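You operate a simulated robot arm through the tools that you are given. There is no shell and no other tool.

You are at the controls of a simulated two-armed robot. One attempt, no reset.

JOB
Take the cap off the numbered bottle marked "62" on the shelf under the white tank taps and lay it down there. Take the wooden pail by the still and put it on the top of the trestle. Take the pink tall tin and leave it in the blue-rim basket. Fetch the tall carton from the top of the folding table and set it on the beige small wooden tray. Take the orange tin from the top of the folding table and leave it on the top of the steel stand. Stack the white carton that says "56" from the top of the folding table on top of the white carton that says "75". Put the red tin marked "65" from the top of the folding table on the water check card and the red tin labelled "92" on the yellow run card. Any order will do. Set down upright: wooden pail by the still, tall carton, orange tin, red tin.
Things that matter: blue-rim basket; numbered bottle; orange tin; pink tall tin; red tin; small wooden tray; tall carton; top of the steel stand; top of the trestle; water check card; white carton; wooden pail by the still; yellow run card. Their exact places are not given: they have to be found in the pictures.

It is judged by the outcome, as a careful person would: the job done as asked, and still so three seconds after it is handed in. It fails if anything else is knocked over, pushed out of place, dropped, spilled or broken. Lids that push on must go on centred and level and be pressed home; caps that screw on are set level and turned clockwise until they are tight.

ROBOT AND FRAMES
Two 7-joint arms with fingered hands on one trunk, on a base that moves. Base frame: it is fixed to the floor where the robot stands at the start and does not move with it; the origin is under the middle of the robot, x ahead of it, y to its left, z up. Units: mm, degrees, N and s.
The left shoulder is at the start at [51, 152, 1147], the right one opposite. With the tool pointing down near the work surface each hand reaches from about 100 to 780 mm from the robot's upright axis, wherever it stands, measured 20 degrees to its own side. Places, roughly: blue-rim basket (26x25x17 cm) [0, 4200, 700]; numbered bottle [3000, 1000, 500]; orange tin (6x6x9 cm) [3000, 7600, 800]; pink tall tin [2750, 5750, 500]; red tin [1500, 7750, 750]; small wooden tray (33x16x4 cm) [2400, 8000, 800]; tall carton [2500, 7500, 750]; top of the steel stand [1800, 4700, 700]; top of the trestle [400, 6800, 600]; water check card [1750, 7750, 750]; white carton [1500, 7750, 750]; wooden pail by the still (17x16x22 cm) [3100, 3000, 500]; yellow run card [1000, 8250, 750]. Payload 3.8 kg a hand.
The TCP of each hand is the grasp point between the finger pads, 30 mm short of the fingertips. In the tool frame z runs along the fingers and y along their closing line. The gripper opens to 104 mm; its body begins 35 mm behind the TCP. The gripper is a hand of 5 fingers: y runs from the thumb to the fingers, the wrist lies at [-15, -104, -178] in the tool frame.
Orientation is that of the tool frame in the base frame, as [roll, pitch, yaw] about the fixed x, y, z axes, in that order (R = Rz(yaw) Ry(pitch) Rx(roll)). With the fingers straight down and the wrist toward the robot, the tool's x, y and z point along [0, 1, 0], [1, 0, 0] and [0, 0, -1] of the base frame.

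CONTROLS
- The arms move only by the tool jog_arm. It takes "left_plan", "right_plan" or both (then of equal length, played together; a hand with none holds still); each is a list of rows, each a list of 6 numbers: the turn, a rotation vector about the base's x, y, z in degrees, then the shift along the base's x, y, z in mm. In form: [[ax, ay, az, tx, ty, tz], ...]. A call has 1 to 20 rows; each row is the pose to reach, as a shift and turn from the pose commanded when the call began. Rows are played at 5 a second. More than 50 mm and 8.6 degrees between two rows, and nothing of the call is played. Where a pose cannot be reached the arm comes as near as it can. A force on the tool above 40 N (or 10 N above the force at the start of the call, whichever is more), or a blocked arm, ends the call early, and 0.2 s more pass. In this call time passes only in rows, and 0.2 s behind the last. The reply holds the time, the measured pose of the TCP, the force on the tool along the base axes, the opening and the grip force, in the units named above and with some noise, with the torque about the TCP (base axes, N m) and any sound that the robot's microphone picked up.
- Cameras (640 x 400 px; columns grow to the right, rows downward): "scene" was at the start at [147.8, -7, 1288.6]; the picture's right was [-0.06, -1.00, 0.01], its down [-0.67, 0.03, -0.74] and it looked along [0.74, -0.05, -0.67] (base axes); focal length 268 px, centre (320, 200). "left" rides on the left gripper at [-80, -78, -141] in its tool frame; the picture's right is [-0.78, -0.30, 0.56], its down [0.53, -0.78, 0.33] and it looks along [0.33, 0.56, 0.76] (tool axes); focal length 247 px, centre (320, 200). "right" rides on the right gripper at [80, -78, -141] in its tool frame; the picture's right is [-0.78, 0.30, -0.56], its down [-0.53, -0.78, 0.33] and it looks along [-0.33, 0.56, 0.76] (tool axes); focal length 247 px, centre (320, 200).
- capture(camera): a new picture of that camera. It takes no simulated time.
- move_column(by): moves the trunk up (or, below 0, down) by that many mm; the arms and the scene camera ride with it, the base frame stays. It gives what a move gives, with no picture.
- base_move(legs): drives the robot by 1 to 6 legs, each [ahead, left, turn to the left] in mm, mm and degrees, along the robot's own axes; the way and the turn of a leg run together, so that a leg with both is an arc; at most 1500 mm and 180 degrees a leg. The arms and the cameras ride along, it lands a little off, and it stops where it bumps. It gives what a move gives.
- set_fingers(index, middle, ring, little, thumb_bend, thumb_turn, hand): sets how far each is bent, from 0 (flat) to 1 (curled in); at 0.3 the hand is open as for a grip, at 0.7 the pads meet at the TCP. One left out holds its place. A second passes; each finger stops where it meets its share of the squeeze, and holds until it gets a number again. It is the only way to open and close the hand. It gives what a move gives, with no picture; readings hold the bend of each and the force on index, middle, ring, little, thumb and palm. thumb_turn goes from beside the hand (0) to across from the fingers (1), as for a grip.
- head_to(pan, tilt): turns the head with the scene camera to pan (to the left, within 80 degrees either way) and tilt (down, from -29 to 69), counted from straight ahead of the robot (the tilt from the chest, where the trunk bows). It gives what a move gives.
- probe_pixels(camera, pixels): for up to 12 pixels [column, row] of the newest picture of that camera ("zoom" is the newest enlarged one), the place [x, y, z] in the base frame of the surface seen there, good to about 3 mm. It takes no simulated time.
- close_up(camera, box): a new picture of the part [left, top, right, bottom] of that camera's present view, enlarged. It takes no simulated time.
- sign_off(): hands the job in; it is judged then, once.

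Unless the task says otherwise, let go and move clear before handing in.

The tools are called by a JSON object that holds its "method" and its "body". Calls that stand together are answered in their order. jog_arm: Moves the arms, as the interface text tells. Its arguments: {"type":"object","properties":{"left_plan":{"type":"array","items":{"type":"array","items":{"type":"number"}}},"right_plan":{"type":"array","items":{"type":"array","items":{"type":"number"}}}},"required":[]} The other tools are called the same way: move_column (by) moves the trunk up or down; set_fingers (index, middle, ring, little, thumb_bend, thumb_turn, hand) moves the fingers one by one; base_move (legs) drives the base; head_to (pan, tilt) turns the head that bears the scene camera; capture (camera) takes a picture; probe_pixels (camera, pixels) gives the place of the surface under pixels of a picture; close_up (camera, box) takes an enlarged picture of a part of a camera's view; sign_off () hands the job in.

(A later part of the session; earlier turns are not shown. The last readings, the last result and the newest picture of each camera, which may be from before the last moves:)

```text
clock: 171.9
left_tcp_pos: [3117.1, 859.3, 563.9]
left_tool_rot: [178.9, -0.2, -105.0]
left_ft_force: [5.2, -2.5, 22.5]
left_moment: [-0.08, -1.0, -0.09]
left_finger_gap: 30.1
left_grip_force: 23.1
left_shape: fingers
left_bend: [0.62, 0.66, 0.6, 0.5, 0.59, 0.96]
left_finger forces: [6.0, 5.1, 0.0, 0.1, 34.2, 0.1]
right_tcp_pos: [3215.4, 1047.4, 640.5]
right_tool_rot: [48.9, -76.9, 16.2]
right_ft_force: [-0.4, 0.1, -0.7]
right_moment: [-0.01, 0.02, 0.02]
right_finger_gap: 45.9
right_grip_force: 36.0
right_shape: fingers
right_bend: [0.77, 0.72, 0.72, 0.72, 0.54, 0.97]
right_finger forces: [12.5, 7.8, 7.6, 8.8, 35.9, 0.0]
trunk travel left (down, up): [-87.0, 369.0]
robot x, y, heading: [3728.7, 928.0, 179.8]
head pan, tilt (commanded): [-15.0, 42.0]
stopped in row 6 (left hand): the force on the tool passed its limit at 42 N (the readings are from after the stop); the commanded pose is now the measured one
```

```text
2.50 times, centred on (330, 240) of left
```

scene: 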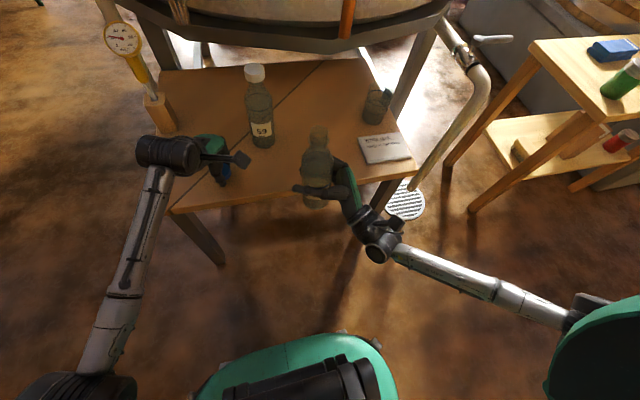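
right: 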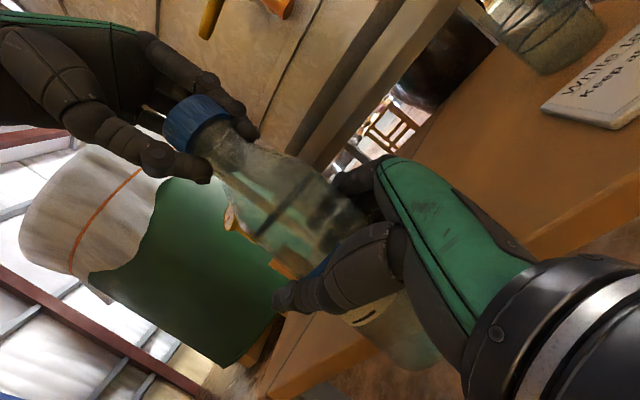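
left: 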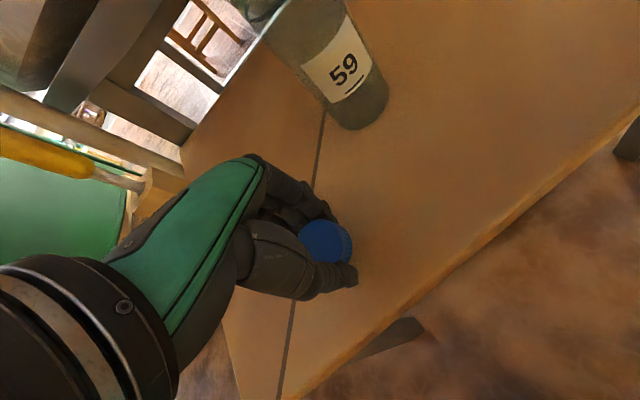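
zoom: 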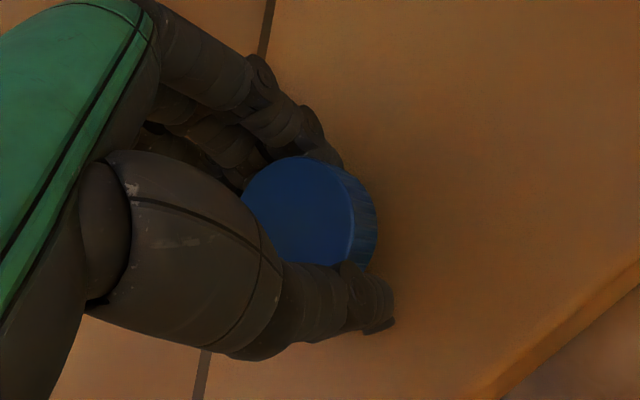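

The fingertips touched the shelf (22 N residual). I'll ease up 3 mm and open the fingers to let the cap settle flat.

{"method": "jog_arm", "body": {"left_plan": [[0, 0, 0, 1, 0, 1], [0, 0, 0, 2, 0, 1.5]]}}

{"method": "set_fingers", "body": {"hand": "left", "index": 0.53, "middle": 0.53, "ring": 0.5, "little": 0.45, "thumb_bend": 0.54}}

{"method": "close_up", "body": {"camera": "left", "box": [230, 160, 430, 320]}}

```text
clock: 172.5
left_tcp_pos: [3120.5, 859.9, 563.1]
left_tool_rot: [179.1, -0.3, -105.0]
left_ft_force: [-0.4, -1.9, 21.6]
left_moment: [-0.09, -0.74, -0.04]
left_finger_gap: 28.7
left_grip_force: 26.2
left_shape: fingers
left_bend: [0.61, 0.66, 0.6, 0.5, 0.61, 0.97]
left_finger forces: [7.7, 6.2, 0.0, 0.0, 37.9, 0.0]
right_tcp_pos: [3215.7, 1047.9, 643.1]
right_tool_rot: [49.1, -76.8, 15.9]
right_ft_force: [0.1, 0.7, -0.8]
right_moment: [-0.01, 0.03, -0.04]
right_finger_gap: 46.0
right_grip_force: 36.3
right_shape: fingers
right_bend: [0.77, 0.72, 0.72, 0.72, 0.54, 0.97]
right_finger forces: [12.5, 7.8, 7.6, 8.9, 35.9, 0.0]
trunk travel left (down, up): [-87.0, 369.0]
robot x, y, heading: [3732.6, 927.1, 179.8]
head pan, tilt (commanded): [-15.0, 42.0]
```

```text
clock: 173.5
left_tcp_pos: [3119.7, 859.8, 562.5]
left_tool_rot: [179.1, -0.2, -105.1]
left_ft_force: [-0.8, 1.6, 26.3]
left_moment: [-0.02, -0.58, 0.06]
left_finger_gap: 40.9
left_grip_force: 12.8
left_shape: fingers
left_bend: [0.53, 0.55, 0.5, 0.45, 0.56, 0.97]
left_finger forces: [0.1, 4.9, 0.0, 0.0, 21.5, 0.0]
right_tcp_pos: [3216.2, 1047.6, 641.1]
right_tool_rot: [49.0, -76.8, 16.0]
right_ft_force: [0.6, -0.3, 0.3]
right_moment: [0.02, -0.03, 0.01]
right_finger_gap: 45.5
right_grip_force: 36.3
right_shape: fingers
right_bend: [0.77, 0.72, 0.72, 0.72, 0.54, 0.97]
right_finger forces: [12.6, 7.8, 7.6, 8.9, 35.8, 0.0]
trunk travel left (down, up): [-87.0, 369.0]
robot x, y, heading: [3732.6, 925.3, 180.0]
head pan, tilt (commanded): [-15.0, 42.0]
```

```text
2.50 times, centred on (330, 240) of left
```

zoom: 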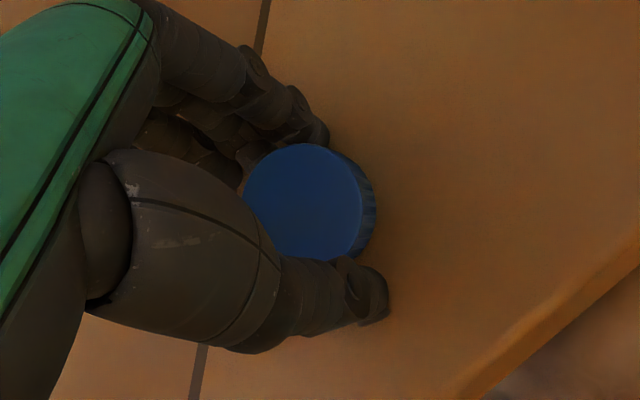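

There is still contact load; I'll raise 5 mm and open further.

{"method": "jog_arm", "body": {"left_plan": [[0, 0, 0, 0, 0, 2], [0, 0, 0, 0, 0, 5]]}}

{"method": "set_fingers", "body": {"hand": "left", "index": 0.35, "middle": 0.35, "ring": 0.35, "little": 0.35, "thumb_bend": 0.4}}

{"method": "close_up", "body": {"camera": "left", "box": [230, 160, 430, 320]}}

```text
clock: 174.1
left_tcp_pos: [3121.4, 859.6, 563.4]
left_tool_rot: [179.6, -0.3, -105.0]
left_ft_force: [0.0, 2.2, 9.8]
left_moment: [0.1, 0.24, -0.03]
left_finger_gap: 43.2
left_grip_force: 4.8
left_shape: fingers
left_bend: [0.52, 0.54, 0.5, 0.45, 0.54, 0.97]
left_finger forces: [1.9, 7.5, 0.0, 0.0, 0.2, 0.0]
right_tcp_pos: [3215.0, 1048.8, 640.2]
right_tool_rot: [48.6, -76.9, 16.5]
right_ft_force: [-0.2, 0.3, -1.5]
right_moment: [-0.03, 0.04, -0.02]
right_finger_gap: 46.0
right_grip_force: 36.4
right_shape: fingers
right_bend: [0.77, 0.72, 0.72, 0.72, 0.54, 0.97]
right_finger forces: [12.5, 7.9, 7.6, 8.9, 35.9, 0.0]
trunk travel left (down, up): [-87.0, 369.0]
robot x, y, heading: [3731.6, 925.3, 180.1]
head pan, tilt (commanded): [-15.0, 42.0]
```

```text
clock: 175.1
left_tcp_pos: [3120.8, 858.7, 564.7]
left_tool_rot: [179.5, -0.2, -104.9]
left_ft_force: [0.2, 0.3, 0.0]
left_moment: [0.02, 0.0, 0.03]
left_finger_gap: 84.0
left_grip_force: 0.1
left_shape: fingers
left_bend: [0.35, 0.35, 0.35, 0.35, 0.4, 0.97]
left_finger forces: [0.0, 0.0, 0.0, 0.0, 0.0, 0.0]
right_tcp_pos: [3215.9, 1049.1, 640.4]
right_tool_rot: [49.2, -77.1, 15.7]
right_ft_force: [0.7, 0.4, -1.2]
right_moment: [0.02, 0.01, 0.01]
right_finger_gap: 45.7
right_grip_force: 35.9
right_shape: fingers
right_bend: [0.77, 0.72, 0.72, 0.72, 0.54, 0.97]
right_finger forces: [12.5, 7.8, 7.6, 8.8, 35.8, 0.1]
trunk travel left (down, up): [-87.0, 369.0]
robot x, y, heading: [3730.1, 924.0, 180.0]
head pan, tilt (commanded): [-15.0, 42.0]
```

```text
2.50 times, centred on (330, 240) of left
```

zoom: 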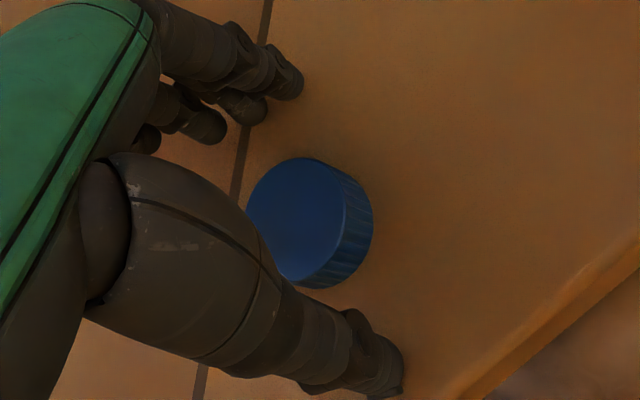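

The cap lies flat on the shelf. I'll raise the left hand straight up and pull it back, then return the bottle.

{"method": "jog_arm", "body": {"left_plan": [[0, 0, 0, 0, 0, 40], [0, 0, 0, 0, 0, 85], [0, 0, 0, 0, 0, 130], [0, 0, 0, 20, -10, 170], [0, 0, 0, 60, -30, 190], [0, 0, 0, 100, -50, 200], [0, 0, 0, 130, -60, 200]]}}

{"method": "capture", "body": {"camera": "scene"}}

{"method": "close_up", "body": {"camera": "scene", "box": [140, 60, 420, 230]}}

```text
clock: 176.7
left_tcp_pos: [3252.9, 795.8, 765.2]
left_tool_rot: [179.4, -0.3, -105.1]
left_ft_force: [-0.1, -0.3, -0.5]
left_moment: [0.0, -0.01, -0.02]
left_finger_gap: 83.9
left_grip_force: 0.0
left_shape: fingers
left_bend: [0.35, 0.35, 0.35, 0.35, 0.4, 0.97]
left_finger forces: [0.0, 0.1, 0.1, 0.0, 0.1, 0.0]
right_tcp_pos: [3214.9, 1046.9, 642.0]
right_tool_rot: [49.2, -77.0, 15.8]
right_ft_force: [-0.5, 0.2, -1.4]
right_moment: [-0.02, 0.0, 0.01]
right_finger_gap: 45.8
right_grip_force: 36.3
right_shape: fingers
right_bend: [0.77, 0.72, 0.72, 0.72, 0.54, 0.97]
right_finger forces: [12.4, 7.8, 7.6, 8.9, 35.9, 0.0]
trunk travel left (down, up): [-87.0, 369.0]
robot x, y, heading: [3731.5, 926.9, 180.0]
head pan, tilt (commanded): [-15.0, 42.0]
```

```text
taken
```

scene: 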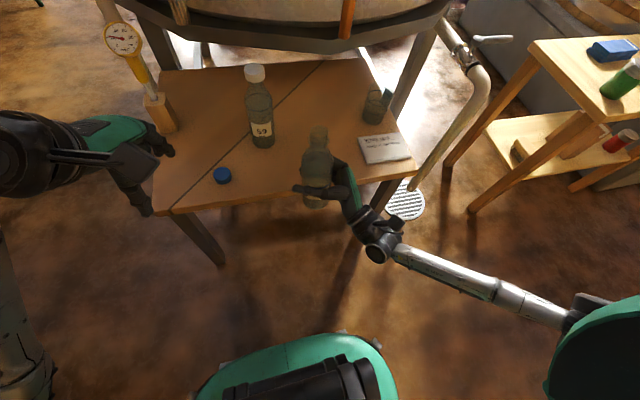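

```text
2.29 times, centred on (280, 145) of scene
```

zoom: 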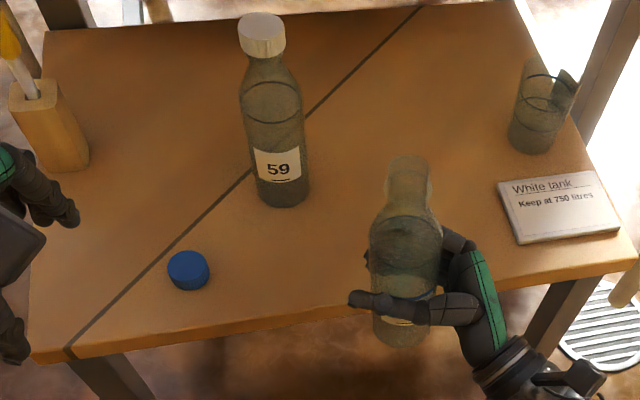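

The cap lies on the shelf at (188,270) of the zoom. Now I measure the held bottle's tilt before setting it back.

{"method": "close_up", "body": {"camera": "scene", "box": [270, 110, 370, 220]}}

{"method": "probe_pixels", "body": {"camera": "zoom", "pixels": [[315, 75], [290, 110], [340, 110], [312, 125], [265, 200], [365, 200], [312, 195], [312, 330], [270, 310]]}}

{"method": "capture", "body": {"camera": "right"}}

```text
3.64 times, centred on (320, 165) of scene
```

zoom: 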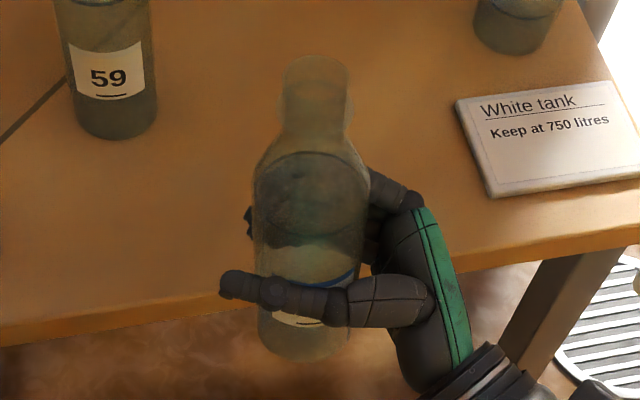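

```text
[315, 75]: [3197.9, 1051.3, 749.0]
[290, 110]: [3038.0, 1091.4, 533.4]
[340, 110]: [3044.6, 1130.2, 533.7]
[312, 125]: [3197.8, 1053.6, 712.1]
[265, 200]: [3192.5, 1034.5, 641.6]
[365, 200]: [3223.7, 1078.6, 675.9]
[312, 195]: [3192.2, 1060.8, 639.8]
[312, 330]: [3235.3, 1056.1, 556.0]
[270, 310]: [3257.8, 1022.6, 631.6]
```

```text
taken
```

right: 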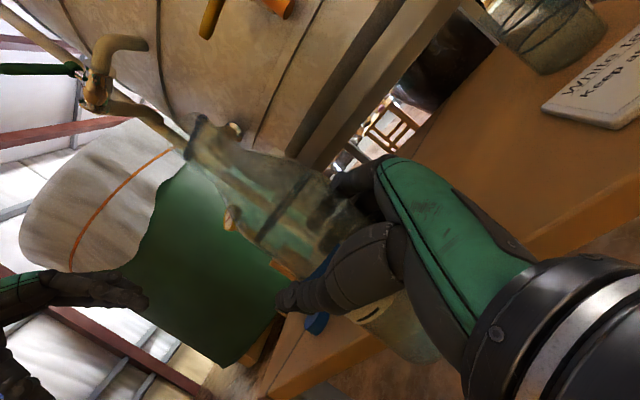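

The bottle is nearly upright (neck [3210,1051], base [3207,1056]). I'll carry it back to its original spot and lower it.

{"method": "jog_arm", "body": {"right_plan": [[0, 0, 0, -20, 5, 1], [0, 0, 0, -40, 10, 1], [0, 0, 0, -60, 16, 1], [0, 0, 0, -80, 22, 1], [0, 0, 0, -102, 28, 1], [0, 0, 0, -102, 28, -8], [0, 0, 0, -102, 28, -14], [0, 0, 0, -102, 28, -18], [0, 0, 0, -102, 28, -20], [0, 0, 0, -102, 28, -22]]}}

{"method": "close_up", "body": {"camera": "scene", "box": [220, 60, 420, 200]}}

```text
clock: 178.9
left_tcp_pos: [3252.0, 795.5, 765.3]
left_tool_rot: [179.4, -0.2, -105.0]
left_ft_force: [1.0, 0.0, 0.1]
left_moment: [0.02, 0.03, 0.01]
left_finger_gap: 83.8
left_grip_force: 0.1
left_shape: fingers
left_bend: [0.35, 0.35, 0.35, 0.35, 0.4, 0.97]
left_finger forces: [0.0, 0.0, 0.0, 0.0, 0.1, 0.1]
right_tcp_pos: [3112.9, 1075.5, 619.7]
right_tool_rot: [48.6, -77.0, 16.3]
right_ft_force: [1.0, 0.9, 0.9]
right_moment: [0.03, 0.01, -0.01]
right_finger_gap: 45.6
right_grip_force: 35.8
right_shape: fingers
right_bend: [0.77, 0.72, 0.72, 0.72, 0.54, 0.97]
right_finger forces: [12.3, 7.6, 7.2, 8.7, 35.3, 0.0]
trunk travel left (down, up): [-87.0, 369.0]
robot x, y, heading: [3731.6, 924.5, 180.0]
head pan, tilt (commanded): [-15.0, 42.0]
```

```text
2.86 times, centred on (320, 130) of scene
```

zoom: 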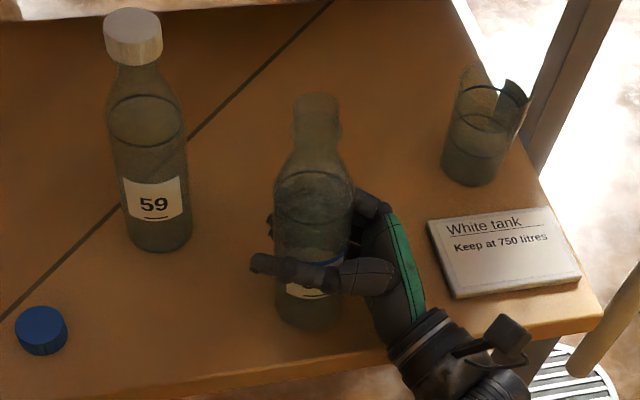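

Just about touching (z force changed by ~2 N). I'll go 3 mm further in 1 mm steps, then release.

{"method": "jog_arm", "body": {"right_plan": [[0, 0, 0, 0, 0, -1], [0, 0, 0, 0, 0, -2], [0, 0, 0, 0, 0, -3]]}}

{"method": "set_fingers", "body": {"hand": "right", "index": 0.45, "middle": 0.45, "ring": 0.45, "little": 0.45, "thumb_bend": 0.46}}

{"method": "close_up", "body": {"camera": "scene", "box": [220, 60, 420, 200]}}

```text
clock: 179.7
left_tcp_pos: [3252.3, 795.7, 765.7]
left_tool_rot: [179.3, -0.3, -104.9]
left_ft_force: [0.2, -0.5, 1.1]
left_moment: [-0.02, 0.04, -0.02]
left_finger_gap: 83.9
left_grip_force: 0.0
left_shape: fingers
left_bend: [0.35, 0.35, 0.35, 0.35, 0.4, 0.97]
left_finger forces: [0.0, 0.0, 0.0, 0.1, 0.0, 0.1]
right_tcp_pos: [3112.8, 1074.9, 618.4]
right_tool_rot: [48.8, -76.6, 16.2]
right_ft_force: [-0.2, 0.7, 11.4]
right_moment: [0.0, 0.05, 0.0]
right_finger_gap: 45.7
right_grip_force: 34.1
right_shape: fingers
right_bend: [0.77, 0.72, 0.72, 0.72, 0.54, 0.96]
right_finger forces: [11.8, 6.9, 6.6, 8.7, 34.2, 0.1]
trunk travel left (down, up): [-87.0, 369.0]
robot x, y, heading: [3735.9, 925.9, 179.7]
head pan, tilt (commanded): [-15.0, 42.0]
```

```text
clock: 180.7
left_tcp_pos: [3251.9, 795.5, 763.2]
left_tool_rot: [179.6, -0.2, -105.0]
left_ft_force: [0.0, 0.2, 0.7]
left_moment: [-0.01, 0.0, 0.02]
left_finger_gap: 84.2
left_grip_force: 0.1
left_shape: fingers
left_bend: [0.35, 0.35, 0.35, 0.35, 0.4, 0.97]
left_finger forces: [0.1, 0.0, 0.0, 0.1, 0.1, 0.0]
right_tcp_pos: [3113.7, 1073.5, 615.0]
right_tool_rot: [48.9, -77.1, 16.3]
right_ft_force: [-1.0, -0.3, -0.1]
right_moment: [-0.01, -0.02, -0.02]
right_finger_gap: 65.7
right_grip_force: 0.4
right_shape: fingers
right_bend: [0.45, 0.45, 0.45, 0.45, 0.45, 1.0]
right_finger forces: [1.0, 0.2, 0.1, 0.0, 1.0, 0.0]
trunk travel left (down, up): [-87.0, 369.0]
robot x, y, heading: [3732.1, 924.8, 179.7]
head pan, tilt (commanded): [-15.0, 42.0]
```

```text
2.86 times, centred on (320, 130) of scene
```

zoom: 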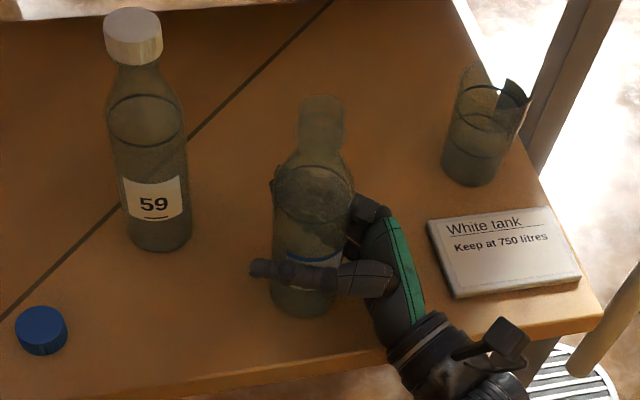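

The bottle stands upright again. I'll open fully and withdraw the right hand along its approach line.

{"method": "set_fingers", "body": {"hand": "right", "index": 0.3, "middle": 0.3, "ring": 0.3, "little": 0.3, "thumb_bend": 0.3}}

{"method": "jog_arm", "body": {"right_plan": [[0, 0, 0, 12, 27, 0], [0, 0, 0, 24, 54, 0], [0, 0, 0, 38, 84, 0], [0, 0, 0, 52, 115, 0], [0, 0, 0, 75, 145, 10]]}}

{"method": "capture", "body": {"camera": "scene"}}

{"method": "close_up", "body": {"camera": "scene", "box": [180, 60, 420, 220]}}

```text
clock: 181.7
left_tcp_pos: [3252.2, 796.1, 765.0]
left_tool_rot: [179.4, -0.2, -105.0]
left_ft_force: [0.0, 0.0, -0.8]
left_moment: [0.03, -0.01, 0.0]
left_finger_gap: 84.2
left_grip_force: 0.0
left_shape: fingers
left_bend: [0.35, 0.35, 0.35, 0.35, 0.4, 0.97]
left_finger forces: [0.0, 0.1, 0.0, 0.0, 0.0, 0.0]
right_tcp_pos: [3113.5, 1075.2, 615.7]
right_tool_rot: [48.3, -77.1, 16.6]
right_ft_force: [0.4, 0.6, 0.3]
right_moment: [0.01, 0.02, 0.01]
right_finger_gap: 102.0
right_grip_force: 0.1
right_shape: fingers
right_bend: [0.3, 0.3, 0.3, 0.3, 0.3, 1.0]
right_finger forces: [0.0, 0.0, 0.1, 0.0, 0.1, 0.0]
trunk travel left (down, up): [-87.0, 369.0]
robot x, y, heading: [3732.4, 920.9, 179.9]
head pan, tilt (commanded): [-15.0, 42.0]
```

```text
clock: 182.9
left_tcp_pos: [3252.0, 794.9, 765.9]
left_tool_rot: [179.4, -0.2, -105.1]
left_ft_force: [-0.1, -0.1, -0.7]
left_moment: [0.0, 0.03, -0.06]
left_finger_gap: 84.2
left_grip_force: 0.0
left_shape: fingers
left_bend: [0.35, 0.35, 0.35, 0.35, 0.4, 0.97]
left_finger forces: [0.0, 0.1, 0.0, 0.1, 0.1, 0.0]
right_tcp_pos: [3190.0, 1219.4, 622.8]
right_tool_rot: [48.7, -77.0, 16.3]
right_ft_force: [0.3, -0.3, -0.5]
right_moment: [0.0, 0.01, 0.01]
right_finger_gap: 102.2
right_grip_force: 0.0
right_shape: fingers
right_bend: [0.3, 0.3, 0.3, 0.3, 0.3, 1.0]
right_finger forces: [0.1, 0.0, 0.0, 0.0, 0.1, 0.1]
trunk travel left (down, up): [-87.0, 369.0]
robot x, y, heading: [3733.7, 923.9, 179.7]
head pan, tilt (commanded): [-15.0, 42.0]
```

```text
taken
```

scene: 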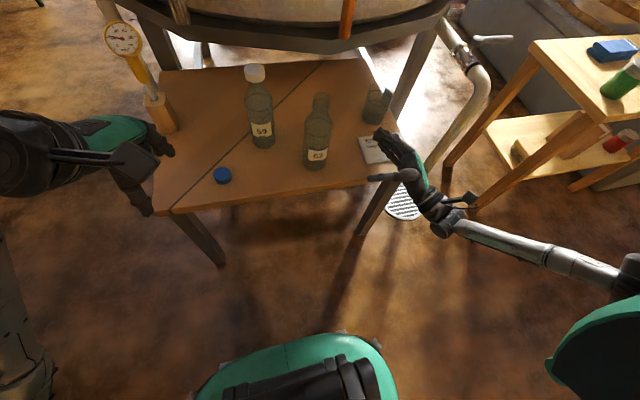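

```text
2.50 times, centred on (300, 140) of scene
```

zoom: 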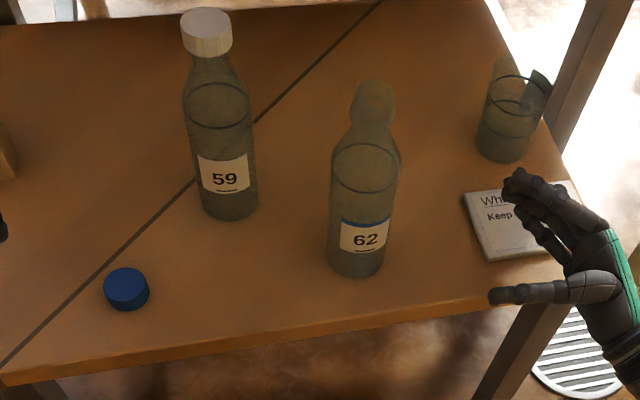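

The first item is done: bottle 62 stands open with its cap lying on the shelf. I'll back away, raise the trunk, and fold the right hand back to fingers-down for travelling.

{"method": "base_move", "body": {"legs": [[-170, 0, 0]]}}

{"method": "move_column", "body": {"by": 138}}

{"method": "jog_arm", "body": {"right_plan": [[7.87, -2.4, 0.88, 4, -5, 12], [15.7, -4.8, 1.75, 7, -10, 23], [23.6, -7.2, 2.6, 11, -15, 35], [31.5, -9.6, 3.5, 14, -20, 46], [39.3, -12, 4.4, 18, -25, 58], [47.2, -14.4, 5.25, 21, -30, 69], [55.1, -16.8, 6.1, 25, -35, 81], [62.9, -19.2, 7, 28, -40, 92], [70.8, -21.6, 7.9, 32, -45, 104], [78.7, -24, 8.75, 36, -50, 116], [86.5, -26.4, 9.6, 40, -55, 128], [94.4, -28.8, 10.5, 43, -60, 139]], "left_plan": [[0, 0, 1.25, 0, 0, 0], [0, 0, 2.5, 0, 0, 0], [0, 0, 3.75, 0, 0, 0], [0, 0, 5, 0, 0, 0], [0, 0, 6.25, 0, 0, 0], [0, 0, 7.5, 0, 0, 0], [0, 0, 8.75, 0, 0, 0], [0, 0, 10, 0, 0, 0], [0, 0, 11.25, 0, 0, 0], [0, 0, 12.5, 0, 0, 0], [0, 0, 13.75, 0, 0, 0], [0, 0, 15, 0, 0, 0]]}}

{"method": "head_to", "body": {"pan": -60, "tilt": 20}}

{"method": "capture", "body": {"camera": "scene"}}

```text
clock: 184.3
left_tcp_pos: [3426.6, 796.3, 765.7]
left_tool_rot: [179.5, -0.2, -104.9]
left_ft_force: [0.3, 0.1, 0.0]
left_moment: [0.03, 0.02, 0.0]
left_finger_gap: 84.2
left_grip_force: 0.2
left_shape: fingers
left_bend: [0.35, 0.35, 0.35, 0.35, 0.4, 0.97]
left_finger forces: [0.1, 0.0, 0.0, 0.1, 0.0, 0.0]
right_tcp_pos: [3363.8, 1220.3, 623.1]
right_tool_rot: [48.7, -77.0, 16.3]
right_ft_force: [0.2, -0.2, 0.4]
right_moment: [0.02, 0.0, 0.0]
right_finger_gap: 102.3
right_grip_force: 0.1
right_shape: fingers
right_bend: [0.3, 0.3, 0.3, 0.3, 0.3, 1.0]
right_finger forces: [0.0, 0.1, 0.0, 0.0, 0.0, 0.1]
trunk travel left (down, up): [-87.0, 369.0]
robot x, y, heading: [3901.8, 924.6, 180.0]
head pan, tilt (commanded): [-15.0, 42.0]
```

```text
clock: 186.0
left_tcp_pos: [3424.4, 794.7, 901.4]
left_tool_rot: [179.5, -0.2, -105.0]
left_ft_force: [0.1, 0.3, 0.2]
left_moment: [0.0, 0.0, -0.02]
left_finger_gap: 84.0
left_grip_force: 0.1
left_shape: fingers
left_bend: [0.35, 0.35, 0.35, 0.35, 0.4, 0.97]
left_finger forces: [0.0, 0.0, 0.1, 0.0, 0.0, 0.0]
right_tcp_pos: [3362.6, 1220.0, 760.2]
right_tool_rot: [48.5, -77.1, 16.5]
right_ft_force: [-0.4, -0.3, 0.3]
right_moment: [-0.04, 0.01, -0.01]
right_finger_gap: 102.3
right_grip_force: 0.0
right_shape: fingers
right_bend: [0.3, 0.3, 0.3, 0.3, 0.3, 1.0]
right_finger forces: [0.1, 0.0, 0.1, 0.1, 0.0, 0.1]
trunk travel left (down, up): [-225.0, 231.0]
robot x, y, heading: [3899.2, 922.5, 180.1]
head pan, tilt (commanded): [-15.0, 42.0]
```

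```text
clock: 188.6
left_tcp_pos: [3424.7, 795.2, 903.2]
left_tool_rot: [179.4, -0.3, -89.9]
left_ft_force: [-0.1, 0.1, 0.2]
left_moment: [-0.01, 0.04, -0.03]
left_finger_gap: 84.0
left_grip_force: 0.0
left_shape: fingers
left_bend: [0.35, 0.35, 0.35, 0.35, 0.4, 0.97]
left_finger forces: [0.0, 0.0, 0.1, 0.0, 0.0, 0.0]
right_tcp_pos: [3405.1, 1158.2, 898.7]
right_tool_rot: [179.8, 0.1, -89.9]
right_ft_force: [0.2, -1.1, 0.2]
right_moment: [-0.04, 0.0, 0.03]
right_finger_gap: 102.5
right_grip_force: 0.0
right_shape: fingers
right_bend: [0.3, 0.3, 0.3, 0.3, 0.3, 1.0]
right_finger forces: [0.1, 0.0, 0.0, 0.1, 0.1, 0.0]
trunk travel left (down, up): [-225.0, 231.0]
robot x, y, heading: [3909.8, 926.9, 180.0]
head pan, tilt (commanded): [-15.0, 42.0]
```

```text
clock: 189.7
left_tcp_pos: [3424.6, 796.8, 902.8]
left_tool_rot: [179.4, -0.3, -90.0]
left_ft_force: [0.1, 0.3, 0.2]
left_moment: [0.01, 0.0, 0.02]
left_finger_gap: 84.1
left_grip_force: 0.1
left_shape: fingers
left_bend: [0.35, 0.35, 0.35, 0.35, 0.4, 0.97]
left_finger forces: [0.1, 0.0, 0.1, 0.0, 0.1, 0.0]
right_tcp_pos: [3405.0, 1159.3, 898.8]
right_tool_rot: [179.6, -0.1, -90.0]
right_ft_force: [0.2, 0.7, -0.1]
right_moment: [-0.03, 0.01, -0.02]
right_finger_gap: 102.4
right_grip_force: 0.1
right_shape: fingers
right_bend: [0.3, 0.3, 0.3, 0.3, 0.3, 1.0]
right_finger forces: [0.0, 0.0, 0.0, 0.0, 0.0, 0.0]
trunk travel left (down, up): [-225.0, 231.0]
robot x, y, heading: [3905.8, 926.1, 180.2]
head pan, tilt (commanded): [-60.0, 20.0]
```

```text
taken
```

scene: 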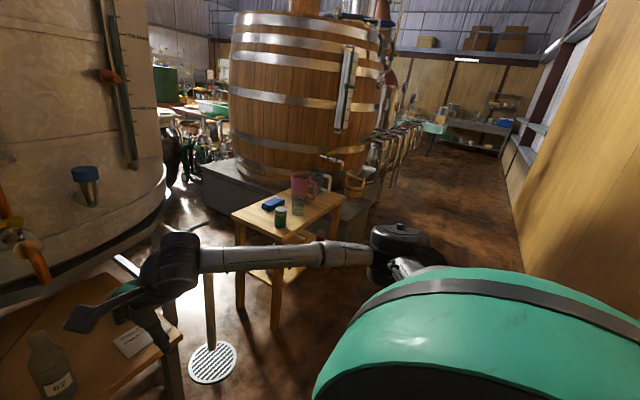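

Both arms are folded for travel. I see a wooden pail near the barrel at (355,185); I'll zoom and probe it.

{"method": "close_up", "body": {"camera": "scene", "box": [220, 140, 460, 290]}}

{"method": "probe_pixels", "body": {"camera": "scene", "pixels": [[355, 185], [352, 195], [360, 215], [345, 240], [300, 185], [275, 215], [340, 195], [290, 275], [470, 155], [440, 125]]}}

```text
2.67 times, centred on (340, 215) of scene
```

zoom: 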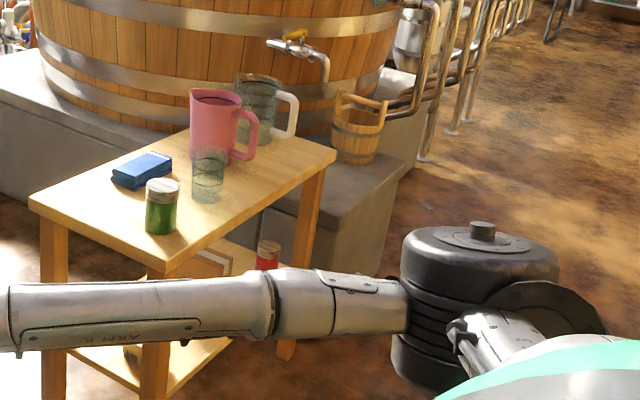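

```text
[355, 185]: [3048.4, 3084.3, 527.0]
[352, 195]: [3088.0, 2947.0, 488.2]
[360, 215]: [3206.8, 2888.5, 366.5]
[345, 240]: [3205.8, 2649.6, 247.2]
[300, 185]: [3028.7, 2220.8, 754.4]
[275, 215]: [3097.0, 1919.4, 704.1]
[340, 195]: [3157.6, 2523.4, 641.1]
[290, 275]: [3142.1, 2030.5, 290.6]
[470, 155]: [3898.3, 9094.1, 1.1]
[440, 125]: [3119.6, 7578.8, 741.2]
```

The pail stands on the stone plinth at about [3100,2980], base z≈400, with a raised bar handle. I'll strafe right along the passage to face it.

{"method": "base_move", "body": {"legs": [[0, -1200, 0], [0, -850, 0]]}}

{"method": "head_to", "body": {"pan": 0, "tilt": 35}}

{"method": "capture", "body": {"camera": "scene"}}

```text
clock: 199.8
left_tcp_pos: [3451.2, 2831.9, 902.3]
left_tool_rot: [179.4, -0.3, -90.4]
left_ft_force: [0.1, -0.7, -0.5]
left_moment: [-0.03, -0.01, -0.03]
left_finger_gap: 84.1
left_grip_force: 0.1
left_shape: fingers
left_bend: [0.35, 0.35, 0.35, 0.35, 0.4, 0.97]
left_finger forces: [0.0, 0.1, 0.0, 0.0, 0.0, 0.1]
right_tcp_pos: [3433.2, 3196.0, 899.8]
right_tool_rot: [179.8, 0.0, -90.4]
right_ft_force: [0.2, -0.4, 0.7]
right_moment: [-0.02, -0.03, -0.02]
right_finger_gap: 102.1
right_grip_force: 0.0
right_shape: fingers
right_bend: [0.3, 0.3, 0.3, 0.3, 0.3, 1.0]
right_finger forces: [0.0, 0.0, 0.0, 0.1, 0.1, 0.1]
trunk travel left (down, up): [-225.0, 231.0]
robot x, y, heading: [3929.0, 2956.4, 179.5]
head pan, tilt (commanded): [-60.0, 20.0]
```

```text
clock: 201.1
left_tcp_pos: [3451.0, 2832.8, 903.6]
left_tool_rot: [179.4, -0.2, -90.3]
left_ft_force: [-0.6, 0.9, 0.0]
left_moment: [0.0, -0.01, 0.0]
left_finger_gap: 84.1
left_grip_force: 0.0
left_shape: fingers
left_bend: [0.35, 0.35, 0.35, 0.35, 0.4, 0.97]
left_finger forces: [0.1, 0.0, 0.1, 0.0, 0.1, 0.0]
right_tcp_pos: [3433.1, 3196.1, 899.0]
right_tool_rot: [179.9, 0.0, -90.4]
right_ft_force: [1.7, 0.3, -0.3]
right_moment: [0.01, 0.02, 0.0]
right_finger_gap: 102.2
right_grip_force: 0.0
right_shape: fingers
right_bend: [0.3, 0.3, 0.3, 0.3, 0.3, 1.0]
right_finger forces: [0.0, 0.0, 0.0, 0.1, 0.0, 0.0]
trunk travel left (down, up): [-225.0, 231.0]
robot x, y, heading: [3927.4, 2957.2, 179.4]
head pan, tilt (commanded): [0.0, 35.0]
```

```text
taken
```

scene: 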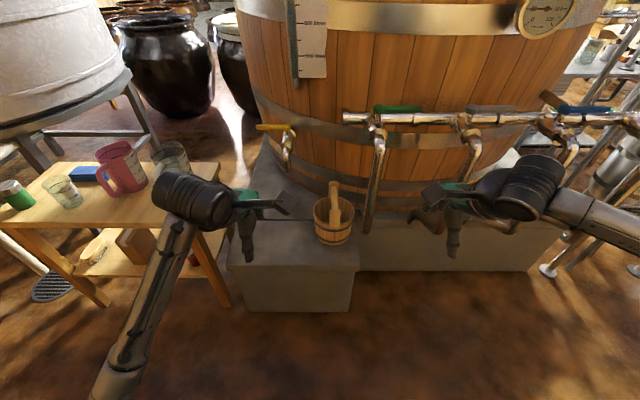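

The pail is at (334,215) below a row of tap pipes. I'll zoom and probe it and the pipes around it.

{"method": "close_up", "body": {"camera": "scene", "box": [260, 100, 460, 260]}}

{"method": "probe_pixels", "body": {"camera": "zoom", "pixels": [[237, 205], [237, 235], [235, 285], [180, 260], [292, 260], [237, 330], [237, 365], [345, 300], [360, 90], [230, 380], [160, 110], [250, 305]]}}

```text
2.50 times, centred on (360, 180) of scene
```

zoom: 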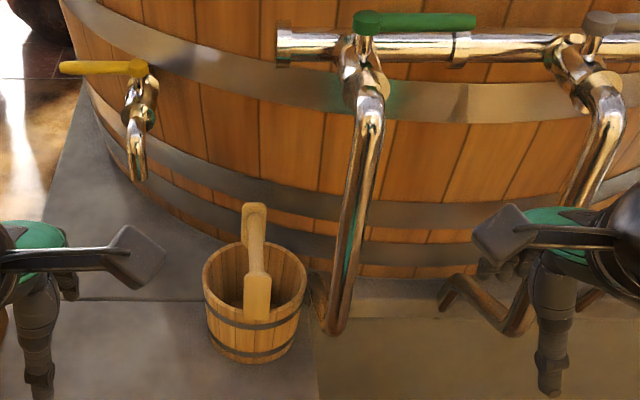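

```text
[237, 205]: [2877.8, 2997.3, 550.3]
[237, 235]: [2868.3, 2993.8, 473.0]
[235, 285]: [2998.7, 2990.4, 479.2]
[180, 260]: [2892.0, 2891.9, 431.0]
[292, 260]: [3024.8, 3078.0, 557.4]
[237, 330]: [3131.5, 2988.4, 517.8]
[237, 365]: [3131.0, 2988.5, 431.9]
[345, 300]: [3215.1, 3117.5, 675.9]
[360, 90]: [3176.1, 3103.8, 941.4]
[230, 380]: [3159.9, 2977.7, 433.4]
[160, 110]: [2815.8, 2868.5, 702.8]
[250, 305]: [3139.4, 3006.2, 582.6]
```

The pail stands on the plinth (z≈431), with its handle bar running away from me. I'll probe along the bar.

{"method": "probe_pixels", "body": {"camera": "zoom", "pixels": [[257, 312], [257, 290], [257, 278], [257, 268], [255, 250], [253, 235], [252, 222], [252, 210], [254, 325], [295, 275], [212, 290], [330, 320]]}}

```text
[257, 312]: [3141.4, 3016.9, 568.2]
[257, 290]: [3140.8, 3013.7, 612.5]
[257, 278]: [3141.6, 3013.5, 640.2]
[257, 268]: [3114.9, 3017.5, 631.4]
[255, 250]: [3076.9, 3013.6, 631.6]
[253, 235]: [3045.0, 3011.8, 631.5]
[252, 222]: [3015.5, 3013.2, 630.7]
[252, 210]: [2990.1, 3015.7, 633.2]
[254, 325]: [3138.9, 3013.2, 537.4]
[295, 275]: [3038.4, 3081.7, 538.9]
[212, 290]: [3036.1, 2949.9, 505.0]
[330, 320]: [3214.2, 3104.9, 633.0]
```

The bar runs along x from 2990 to 3130 at y≈3014, top z≈632; a tap pipe hangs at about [3214,3110]. I'll use the left hand, and first check what is near on the right side for my right arm.

{"method": "probe_pixels", "body": {"camera": "scene", "pixels": [[548, 268], [600, 200], [420, 110], [580, 110], [470, 150], [635, 140], [560, 100], [500, 260], [350, 300], [230, 240]]}}

{"method": "head_to", "body": {"pan": -45, "tilt": 25}}

{"method": "capture", "body": {"camera": "scene"}}

```text
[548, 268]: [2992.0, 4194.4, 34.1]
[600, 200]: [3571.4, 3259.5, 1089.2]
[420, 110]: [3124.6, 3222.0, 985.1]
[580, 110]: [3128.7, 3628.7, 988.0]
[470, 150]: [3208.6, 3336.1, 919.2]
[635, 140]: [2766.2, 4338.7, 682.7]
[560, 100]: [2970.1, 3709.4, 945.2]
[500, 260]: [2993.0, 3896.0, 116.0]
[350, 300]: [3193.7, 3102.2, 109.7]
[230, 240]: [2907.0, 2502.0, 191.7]
```

```text
clock: 202.3
left_tcp_pos: [3450.5, 2832.0, 903.9]
left_tool_rot: [179.5, -0.2, -90.4]
left_ft_force: [-0.1, -0.7, -0.5]
left_moment: [0.0, -0.01, -0.04]
left_finger_gap: 84.1
left_grip_force: 0.0
left_shape: fingers
left_bend: [0.35, 0.35, 0.35, 0.35, 0.4, 0.97]
left_finger forces: [0.0, 0.0, 0.0, 0.0, 0.0, 0.0]
right_tcp_pos: [3432.1, 3196.5, 898.5]
right_tool_rot: [179.8, 0.0, -90.4]
right_ft_force: [0.3, 1.0, -0.4]
right_moment: [0.01, 0.0, -0.01]
right_finger_gap: 102.3
right_grip_force: 0.1
right_shape: fingers
right_bend: [0.3, 0.3, 0.3, 0.3, 0.3, 1.0]
right_finger forces: [0.1, 0.1, 0.1, 0.0, 0.0, 0.0]
trunk travel left (down, up): [-225.0, 231.0]
robot x, y, heading: [3930.1, 2958.4, 179.4]
head pan, tilt (commanded): [-45.0, 25.0]
```

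```text
taken
```

scene: 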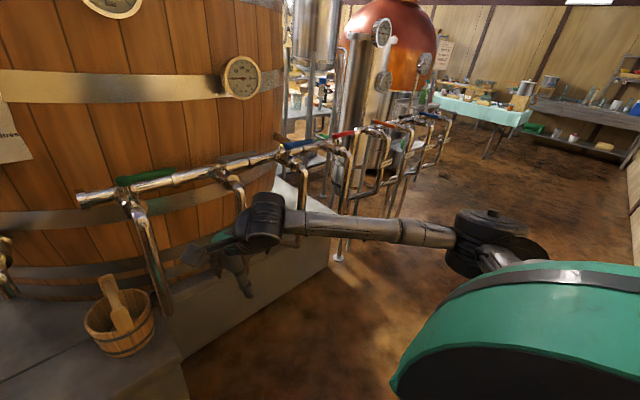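

The passage on my right is free, but the pipe manifold reaches x≈3210 at z 920–990, so I'll pull the right hand back, pre-rotate the left hand, and then drive up to the plinth.

{"method": "jog_arm", "body": {"left_plan": [[0, 0, -8.2, 0, 0, 0], [0, 0, -16.4, 0, 0, 0], [0, 0, -24.5, 0, 0, 0], [0, 0, -32.7, 0, 0, 0], [0, 0, -40.9, 0, 0, 0], [0, 0, -49, 0, 0, 0], [0, 0, -57.3, 0, 0, 0], [0, 0, -65.5, 0, 0, 0], [0, 0, -73.6, 0, 0, 0], [0, 0, -81.8, 0, 0, 0], [0, 0, -90, 0, 0, 0]], "right_plan": [[0, 0, 0, 18, 4, 0], [0, 0, 0, 36, 8, 0], [0, 0, 0, 54, 12, 0], [0, 0, 0, 72, 16, 0], [0, 0, 0, 90, 20, 0], [0, 0, 0, 108, 24, 0], [0, 0, 0, 126, 28, 0], [0, 0, 0, 144, 32, 0], [0, 0, 0, 162, 36, 0], [0, 0, 0, 180, 40, 0], [0, 0, 0, 190, 44, 0]]}}

{"method": "set_fingers", "body": {"hand": "left", "index": 0.3, "middle": 0.3, "ring": 0.3, "little": 0.3, "thumb_bend": 0.3}}

{"method": "base_move", "body": {"legs": [[340, -20, 0.5]]}}

{"method": "head_to", "body": {"pan": 5, "tilt": 42}}

{"method": "capture", "body": {"camera": "scene"}}

```text
clock: 204.7
left_tcp_pos: [3450.2, 2832.3, 902.6]
left_tool_rot: [179.5, -0.2, 179.6]
left_ft_force: [-0.6, 1.0, 0.2]
left_moment: [-0.01, 0.0, 0.0]
left_finger_gap: 84.1
left_grip_force: 0.1
left_shape: fingers
left_bend: [0.35, 0.35, 0.35, 0.35, 0.4, 0.97]
left_finger forces: [0.1, 0.0, 0.1, 0.0, 0.0, 0.1]
right_tcp_pos: [3565.9, 3266.7, 877.1]
right_tool_rot: [179.9, 0.0, -90.3]
right_ft_force: [-0.1, -0.2, 0.7]
right_moment: [0.01, -0.02, -0.02]
right_finger_gap: 102.5
right_grip_force: 0.0
right_shape: fingers
right_bend: [0.3, 0.3, 0.3, 0.3, 0.3, 1.0]
right_finger forces: [0.0, 0.0, 0.0, 0.0, 0.0, 0.1]
right hand out of reach, approached as far as the arm can: row 7, 8, 9, 10, 11
trunk travel left (down, up): [-225.0, 231.0]
robot x, y, heading: [3932.1, 2959.6, 179.3]
head pan, tilt (commanded): [-45.0, 25.0]
```

```text
clock: 205.7
left_tcp_pos: [3450.7, 2832.1, 904.3]
left_tool_rot: [179.4, -0.3, 179.6]
left_ft_force: [0.1, 0.5, -0.3]
left_moment: [0.01, -0.01, 0.03]
left_finger_gap: 102.5
left_grip_force: 0.1
left_shape: fingers
left_bend: [0.3, 0.3, 0.3, 0.3, 0.3, 0.97]
left_finger forces: [0.0, 0.0, 0.1, 0.0, 0.1, 0.1]
right_tcp_pos: [3564.3, 3266.6, 878.8]
right_tool_rot: [180.0, 0.0, -90.3]
right_ft_force: [-0.3, -0.3, -0.3]
right_moment: [-0.01, 0.02, 0.0]
right_finger_gap: 102.7
right_grip_force: 0.0
right_shape: fingers
right_bend: [0.3, 0.3, 0.3, 0.3, 0.3, 1.0]
right_finger forces: [0.0, 0.2, 0.1, 0.0, 0.0, 0.0]
trunk travel left (down, up): [-225.0, 231.0]
robot x, y, heading: [3930.1, 2959.2, 179.8]
head pan, tilt (commanded): [-45.0, 25.0]
```

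```text
clock: 207.9
left_tcp_pos: [3109.4, 2852.9, 903.5]
left_tool_rot: [179.4, -0.2, 179.8]
left_ft_force: [-0.2, -0.4, 0.0]
left_moment: [-0.03, 0.02, -0.02]
left_finger_gap: 102.6
left_grip_force: 0.0
left_shape: fingers
left_bend: [0.3, 0.3, 0.3, 0.3, 0.3, 0.97]
left_finger forces: [0.1, 0.1, 0.0, 0.0, 0.0, 0.1]
right_tcp_pos: [3222.0, 3287.2, 879.2]
right_tool_rot: [179.9, 0.0, -90.1]
right_ft_force: [1.1, -0.7, 0.4]
right_moment: [0.11, 0.07, 0.0]
right_finger_gap: 102.0
right_grip_force: 0.3
right_shape: fingers
right_bend: [0.3, 0.3, 0.3, 0.3, 0.3, 1.0]
right_finger forces: [0.1, 0.1, 0.0, 0.5, 0.0, 0.7]
trunk travel left (down, up): [-225.0, 231.0]
robot x, y, heading: [3589.7, 2980.5, 180.0]
head pan, tilt (commanded): [-45.0, 25.0]
```

```text
clock: 209.1
left_tcp_pos: [3110.1, 2853.2, 903.8]
left_tool_rot: [179.4, -0.3, 179.8]
left_ft_force: [-0.6, 0.0, 0.0]
left_moment: [0.05, 0.0, -0.01]
left_finger_gap: 102.5
left_grip_force: 0.0
left_shape: fingers
left_bend: [0.3, 0.3, 0.3, 0.3, 0.3, 0.97]
left_finger forces: [0.0, 0.1, 0.1, 0.0, 0.0, 0.0]
right_tcp_pos: [3222.9, 3287.8, 878.2]
right_tool_rot: [179.9, 0.0, -90.2]
right_ft_force: [0.0, -1.1, 1.2]
right_moment: [0.06, 0.02, 0.02]
right_finger_gap: 102.6
right_grip_force: 0.6
right_shape: fingers
right_bend: [0.3, 0.3, 0.3, 0.3, 0.3, 1.0]
right_finger forces: [0.0, 0.1, 0.0, 0.8, 0.0, 0.3]
trunk travel left (down, up): [-225.0, 231.0]
robot x, y, heading: [3591.6, 2977.4, 179.9]
head pan, tilt (commanded): [5.0, 42.0]
```

```text
taken
```

scene: 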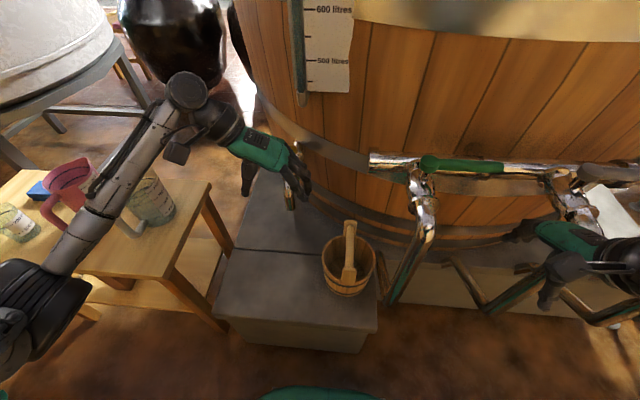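

The right hand is lightly touching a tap pipe (little finger 0.8 N), so I'll back straight off 110 mm and work from farther away with a lowered trunk.

{"method": "base_move", "body": {"legs": [[-110, 0, 0]]}}

{"method": "move_column", "body": {"by": -190}}

{"method": "capture", "body": {"camera": "scene"}}

{"method": "capture", "body": {"camera": "left"}}

```text
clock: 210.3
left_tcp_pos: [3219.5, 2852.9, 903.1]
left_tool_rot: [179.4, -0.2, 179.7]
left_ft_force: [0.5, 0.2, 0.6]
left_moment: [-0.03, 0.03, 0.0]
left_finger_gap: 102.7
left_grip_force: 0.1
left_shape: fingers
left_bend: [0.3, 0.3, 0.3, 0.3, 0.3, 0.97]
left_finger forces: [0.0, 0.0, 0.0, 0.0, 0.0, 0.0]
right_tcp_pos: [3333.2, 3287.3, 878.7]
right_tool_rot: [179.8, 0.0, -90.3]
right_ft_force: [-0.8, 0.2, -1.2]
right_moment: [-0.01, 0.03, 0.0]
right_finger_gap: 102.5
right_grip_force: 0.1
right_shape: fingers
right_bend: [0.3, 0.3, 0.3, 0.3, 0.3, 1.0]
right_finger forces: [0.0, 0.1, 0.1, 0.1, 0.1, 0.0]
trunk travel left (down, up): [-225.0, 231.0]
robot x, y, heading: [3700.8, 2979.6, 179.5]
head pan, tilt (commanded): [5.0, 42.0]
```

```text
clock: 212.3
left_tcp_pos: [3220.2, 2853.5, 713.9]
left_tool_rot: [179.4, -0.4, 179.7]
left_ft_force: [0.2, 0.1, 0.1]
left_moment: [0.0, -0.02, 0.03]
left_finger_gap: 102.8
left_grip_force: 0.0
left_shape: fingers
left_bend: [0.3, 0.3, 0.3, 0.3, 0.3, 0.97]
left_finger forces: [0.1, 0.1, 0.0, 0.0, 0.0, 0.0]
right_tcp_pos: [3347.8, 3287.5, 564.5]
right_tool_rot: [-162.2, -0.1, -90.2]
right_ft_force: [0.6, -0.3, -1.0]
right_moment: [0.01, 0.0, 0.0]
right_finger_gap: 102.6
right_grip_force: 0.1
right_shape: fingers
right_bend: [0.3, 0.3, 0.3, 0.3, 0.3, 1.0]
right_finger forces: [0.1, 0.0, 0.1, 0.1, 0.0, 0.0]
trunk travel left (down, up): [-35.0, 421.0]
robot x, y, heading: [3699.5, 2979.5, 179.4]
head pan, tilt (commanded): [5.0, 42.0]
```

```text
taken
```

scene: 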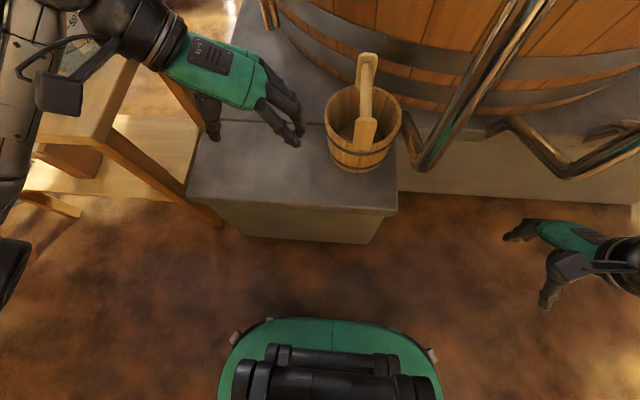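

```text
taken
```

left: 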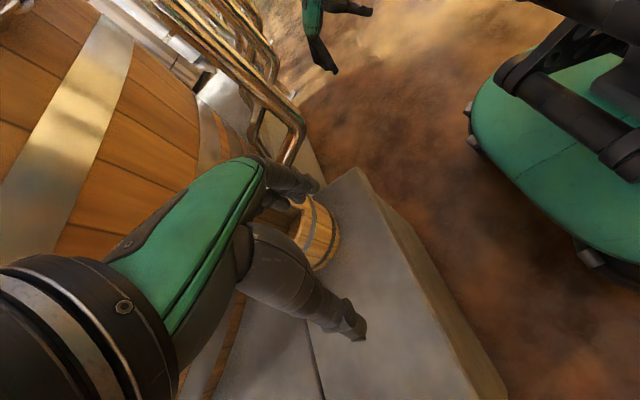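

The left hand is at [3220,2853,714], pail at (362,130). I'll move over the handle bar, staying above it.

{"method": "jog_arm", "body": {"left_plan": [[0, 0, 0, -30, 30, 5], [0, 0, 0, -60, 62, 8], [0, 0, 0, -92, 94, 8], [0, 0, 0, -124, 128, 8], [0, 0, 0, -155, 160, 8]]}}

{"method": "capture", "body": {"camera": "scene"}}

{"method": "capture", "body": {"camera": "left"}}

```text
clock: 213.5
left_tcp_pos: [3068.5, 3014.7, 719.7]
left_tool_rot: [179.5, -0.3, 179.7]
left_ft_force: [-0.5, 0.2, -0.6]
left_moment: [0.0, 0.0, 0.0]
left_finger_gap: 102.8
left_grip_force: 0.0
left_shape: fingers
left_bend: [0.3, 0.3, 0.3, 0.3, 0.3, 0.97]
left_finger forces: [0.1, 0.1, 0.0, 0.0, 0.0, 0.0]
right_tcp_pos: [3348.0, 3289.3, 563.8]
right_tool_rot: [-162.1, -0.3, -90.3]
right_ft_force: [1.2, 0.3, 0.2]
right_moment: [0.0, -0.01, -0.01]
right_finger_gap: 102.6
right_grip_force: 0.1
right_shape: fingers
right_bend: [0.3, 0.3, 0.3, 0.3, 0.3, 1.0]
right_finger forces: [0.0, 0.0, 0.0, 0.0, 0.0, 0.0]
trunk travel left (down, up): [-35.0, 421.0]
robot x, y, heading: [3699.7, 2982.6, 179.5]
head pan, tilt (commanded): [5.0, 42.0]
```

```text
taken
```

scene: 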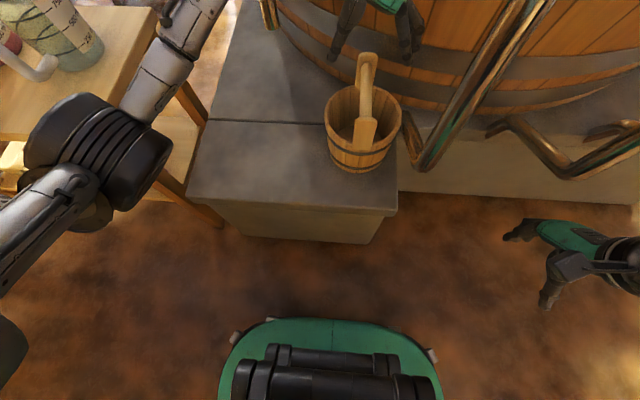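

```text
taken
```

left: 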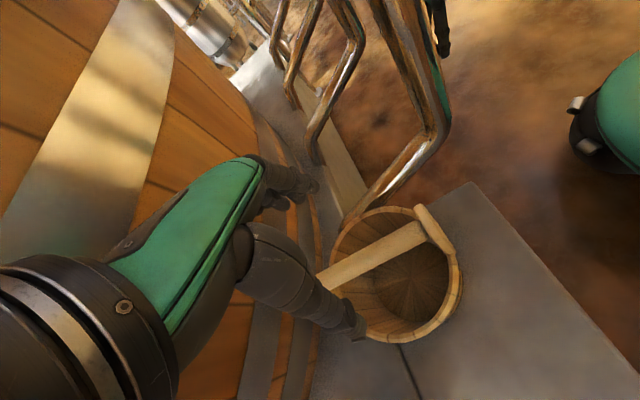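

The left view shows the bar from (325,275) to (425,220), passing under the grasp point. I'll probe it for alignment.

{"method": "probe_pixels", "body": {"camera": "left", "pixels": [[345, 265], [370, 252], [395, 240], [410, 232], [375, 260], [366, 245], [430, 228], [360, 215], [440, 290]]}}

```text
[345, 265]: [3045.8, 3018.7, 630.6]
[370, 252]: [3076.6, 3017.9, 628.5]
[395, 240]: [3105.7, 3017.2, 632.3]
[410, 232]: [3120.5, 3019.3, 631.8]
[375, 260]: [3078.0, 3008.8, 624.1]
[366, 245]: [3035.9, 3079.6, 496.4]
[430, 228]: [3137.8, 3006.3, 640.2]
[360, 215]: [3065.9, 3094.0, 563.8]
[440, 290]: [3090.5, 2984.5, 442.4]
```

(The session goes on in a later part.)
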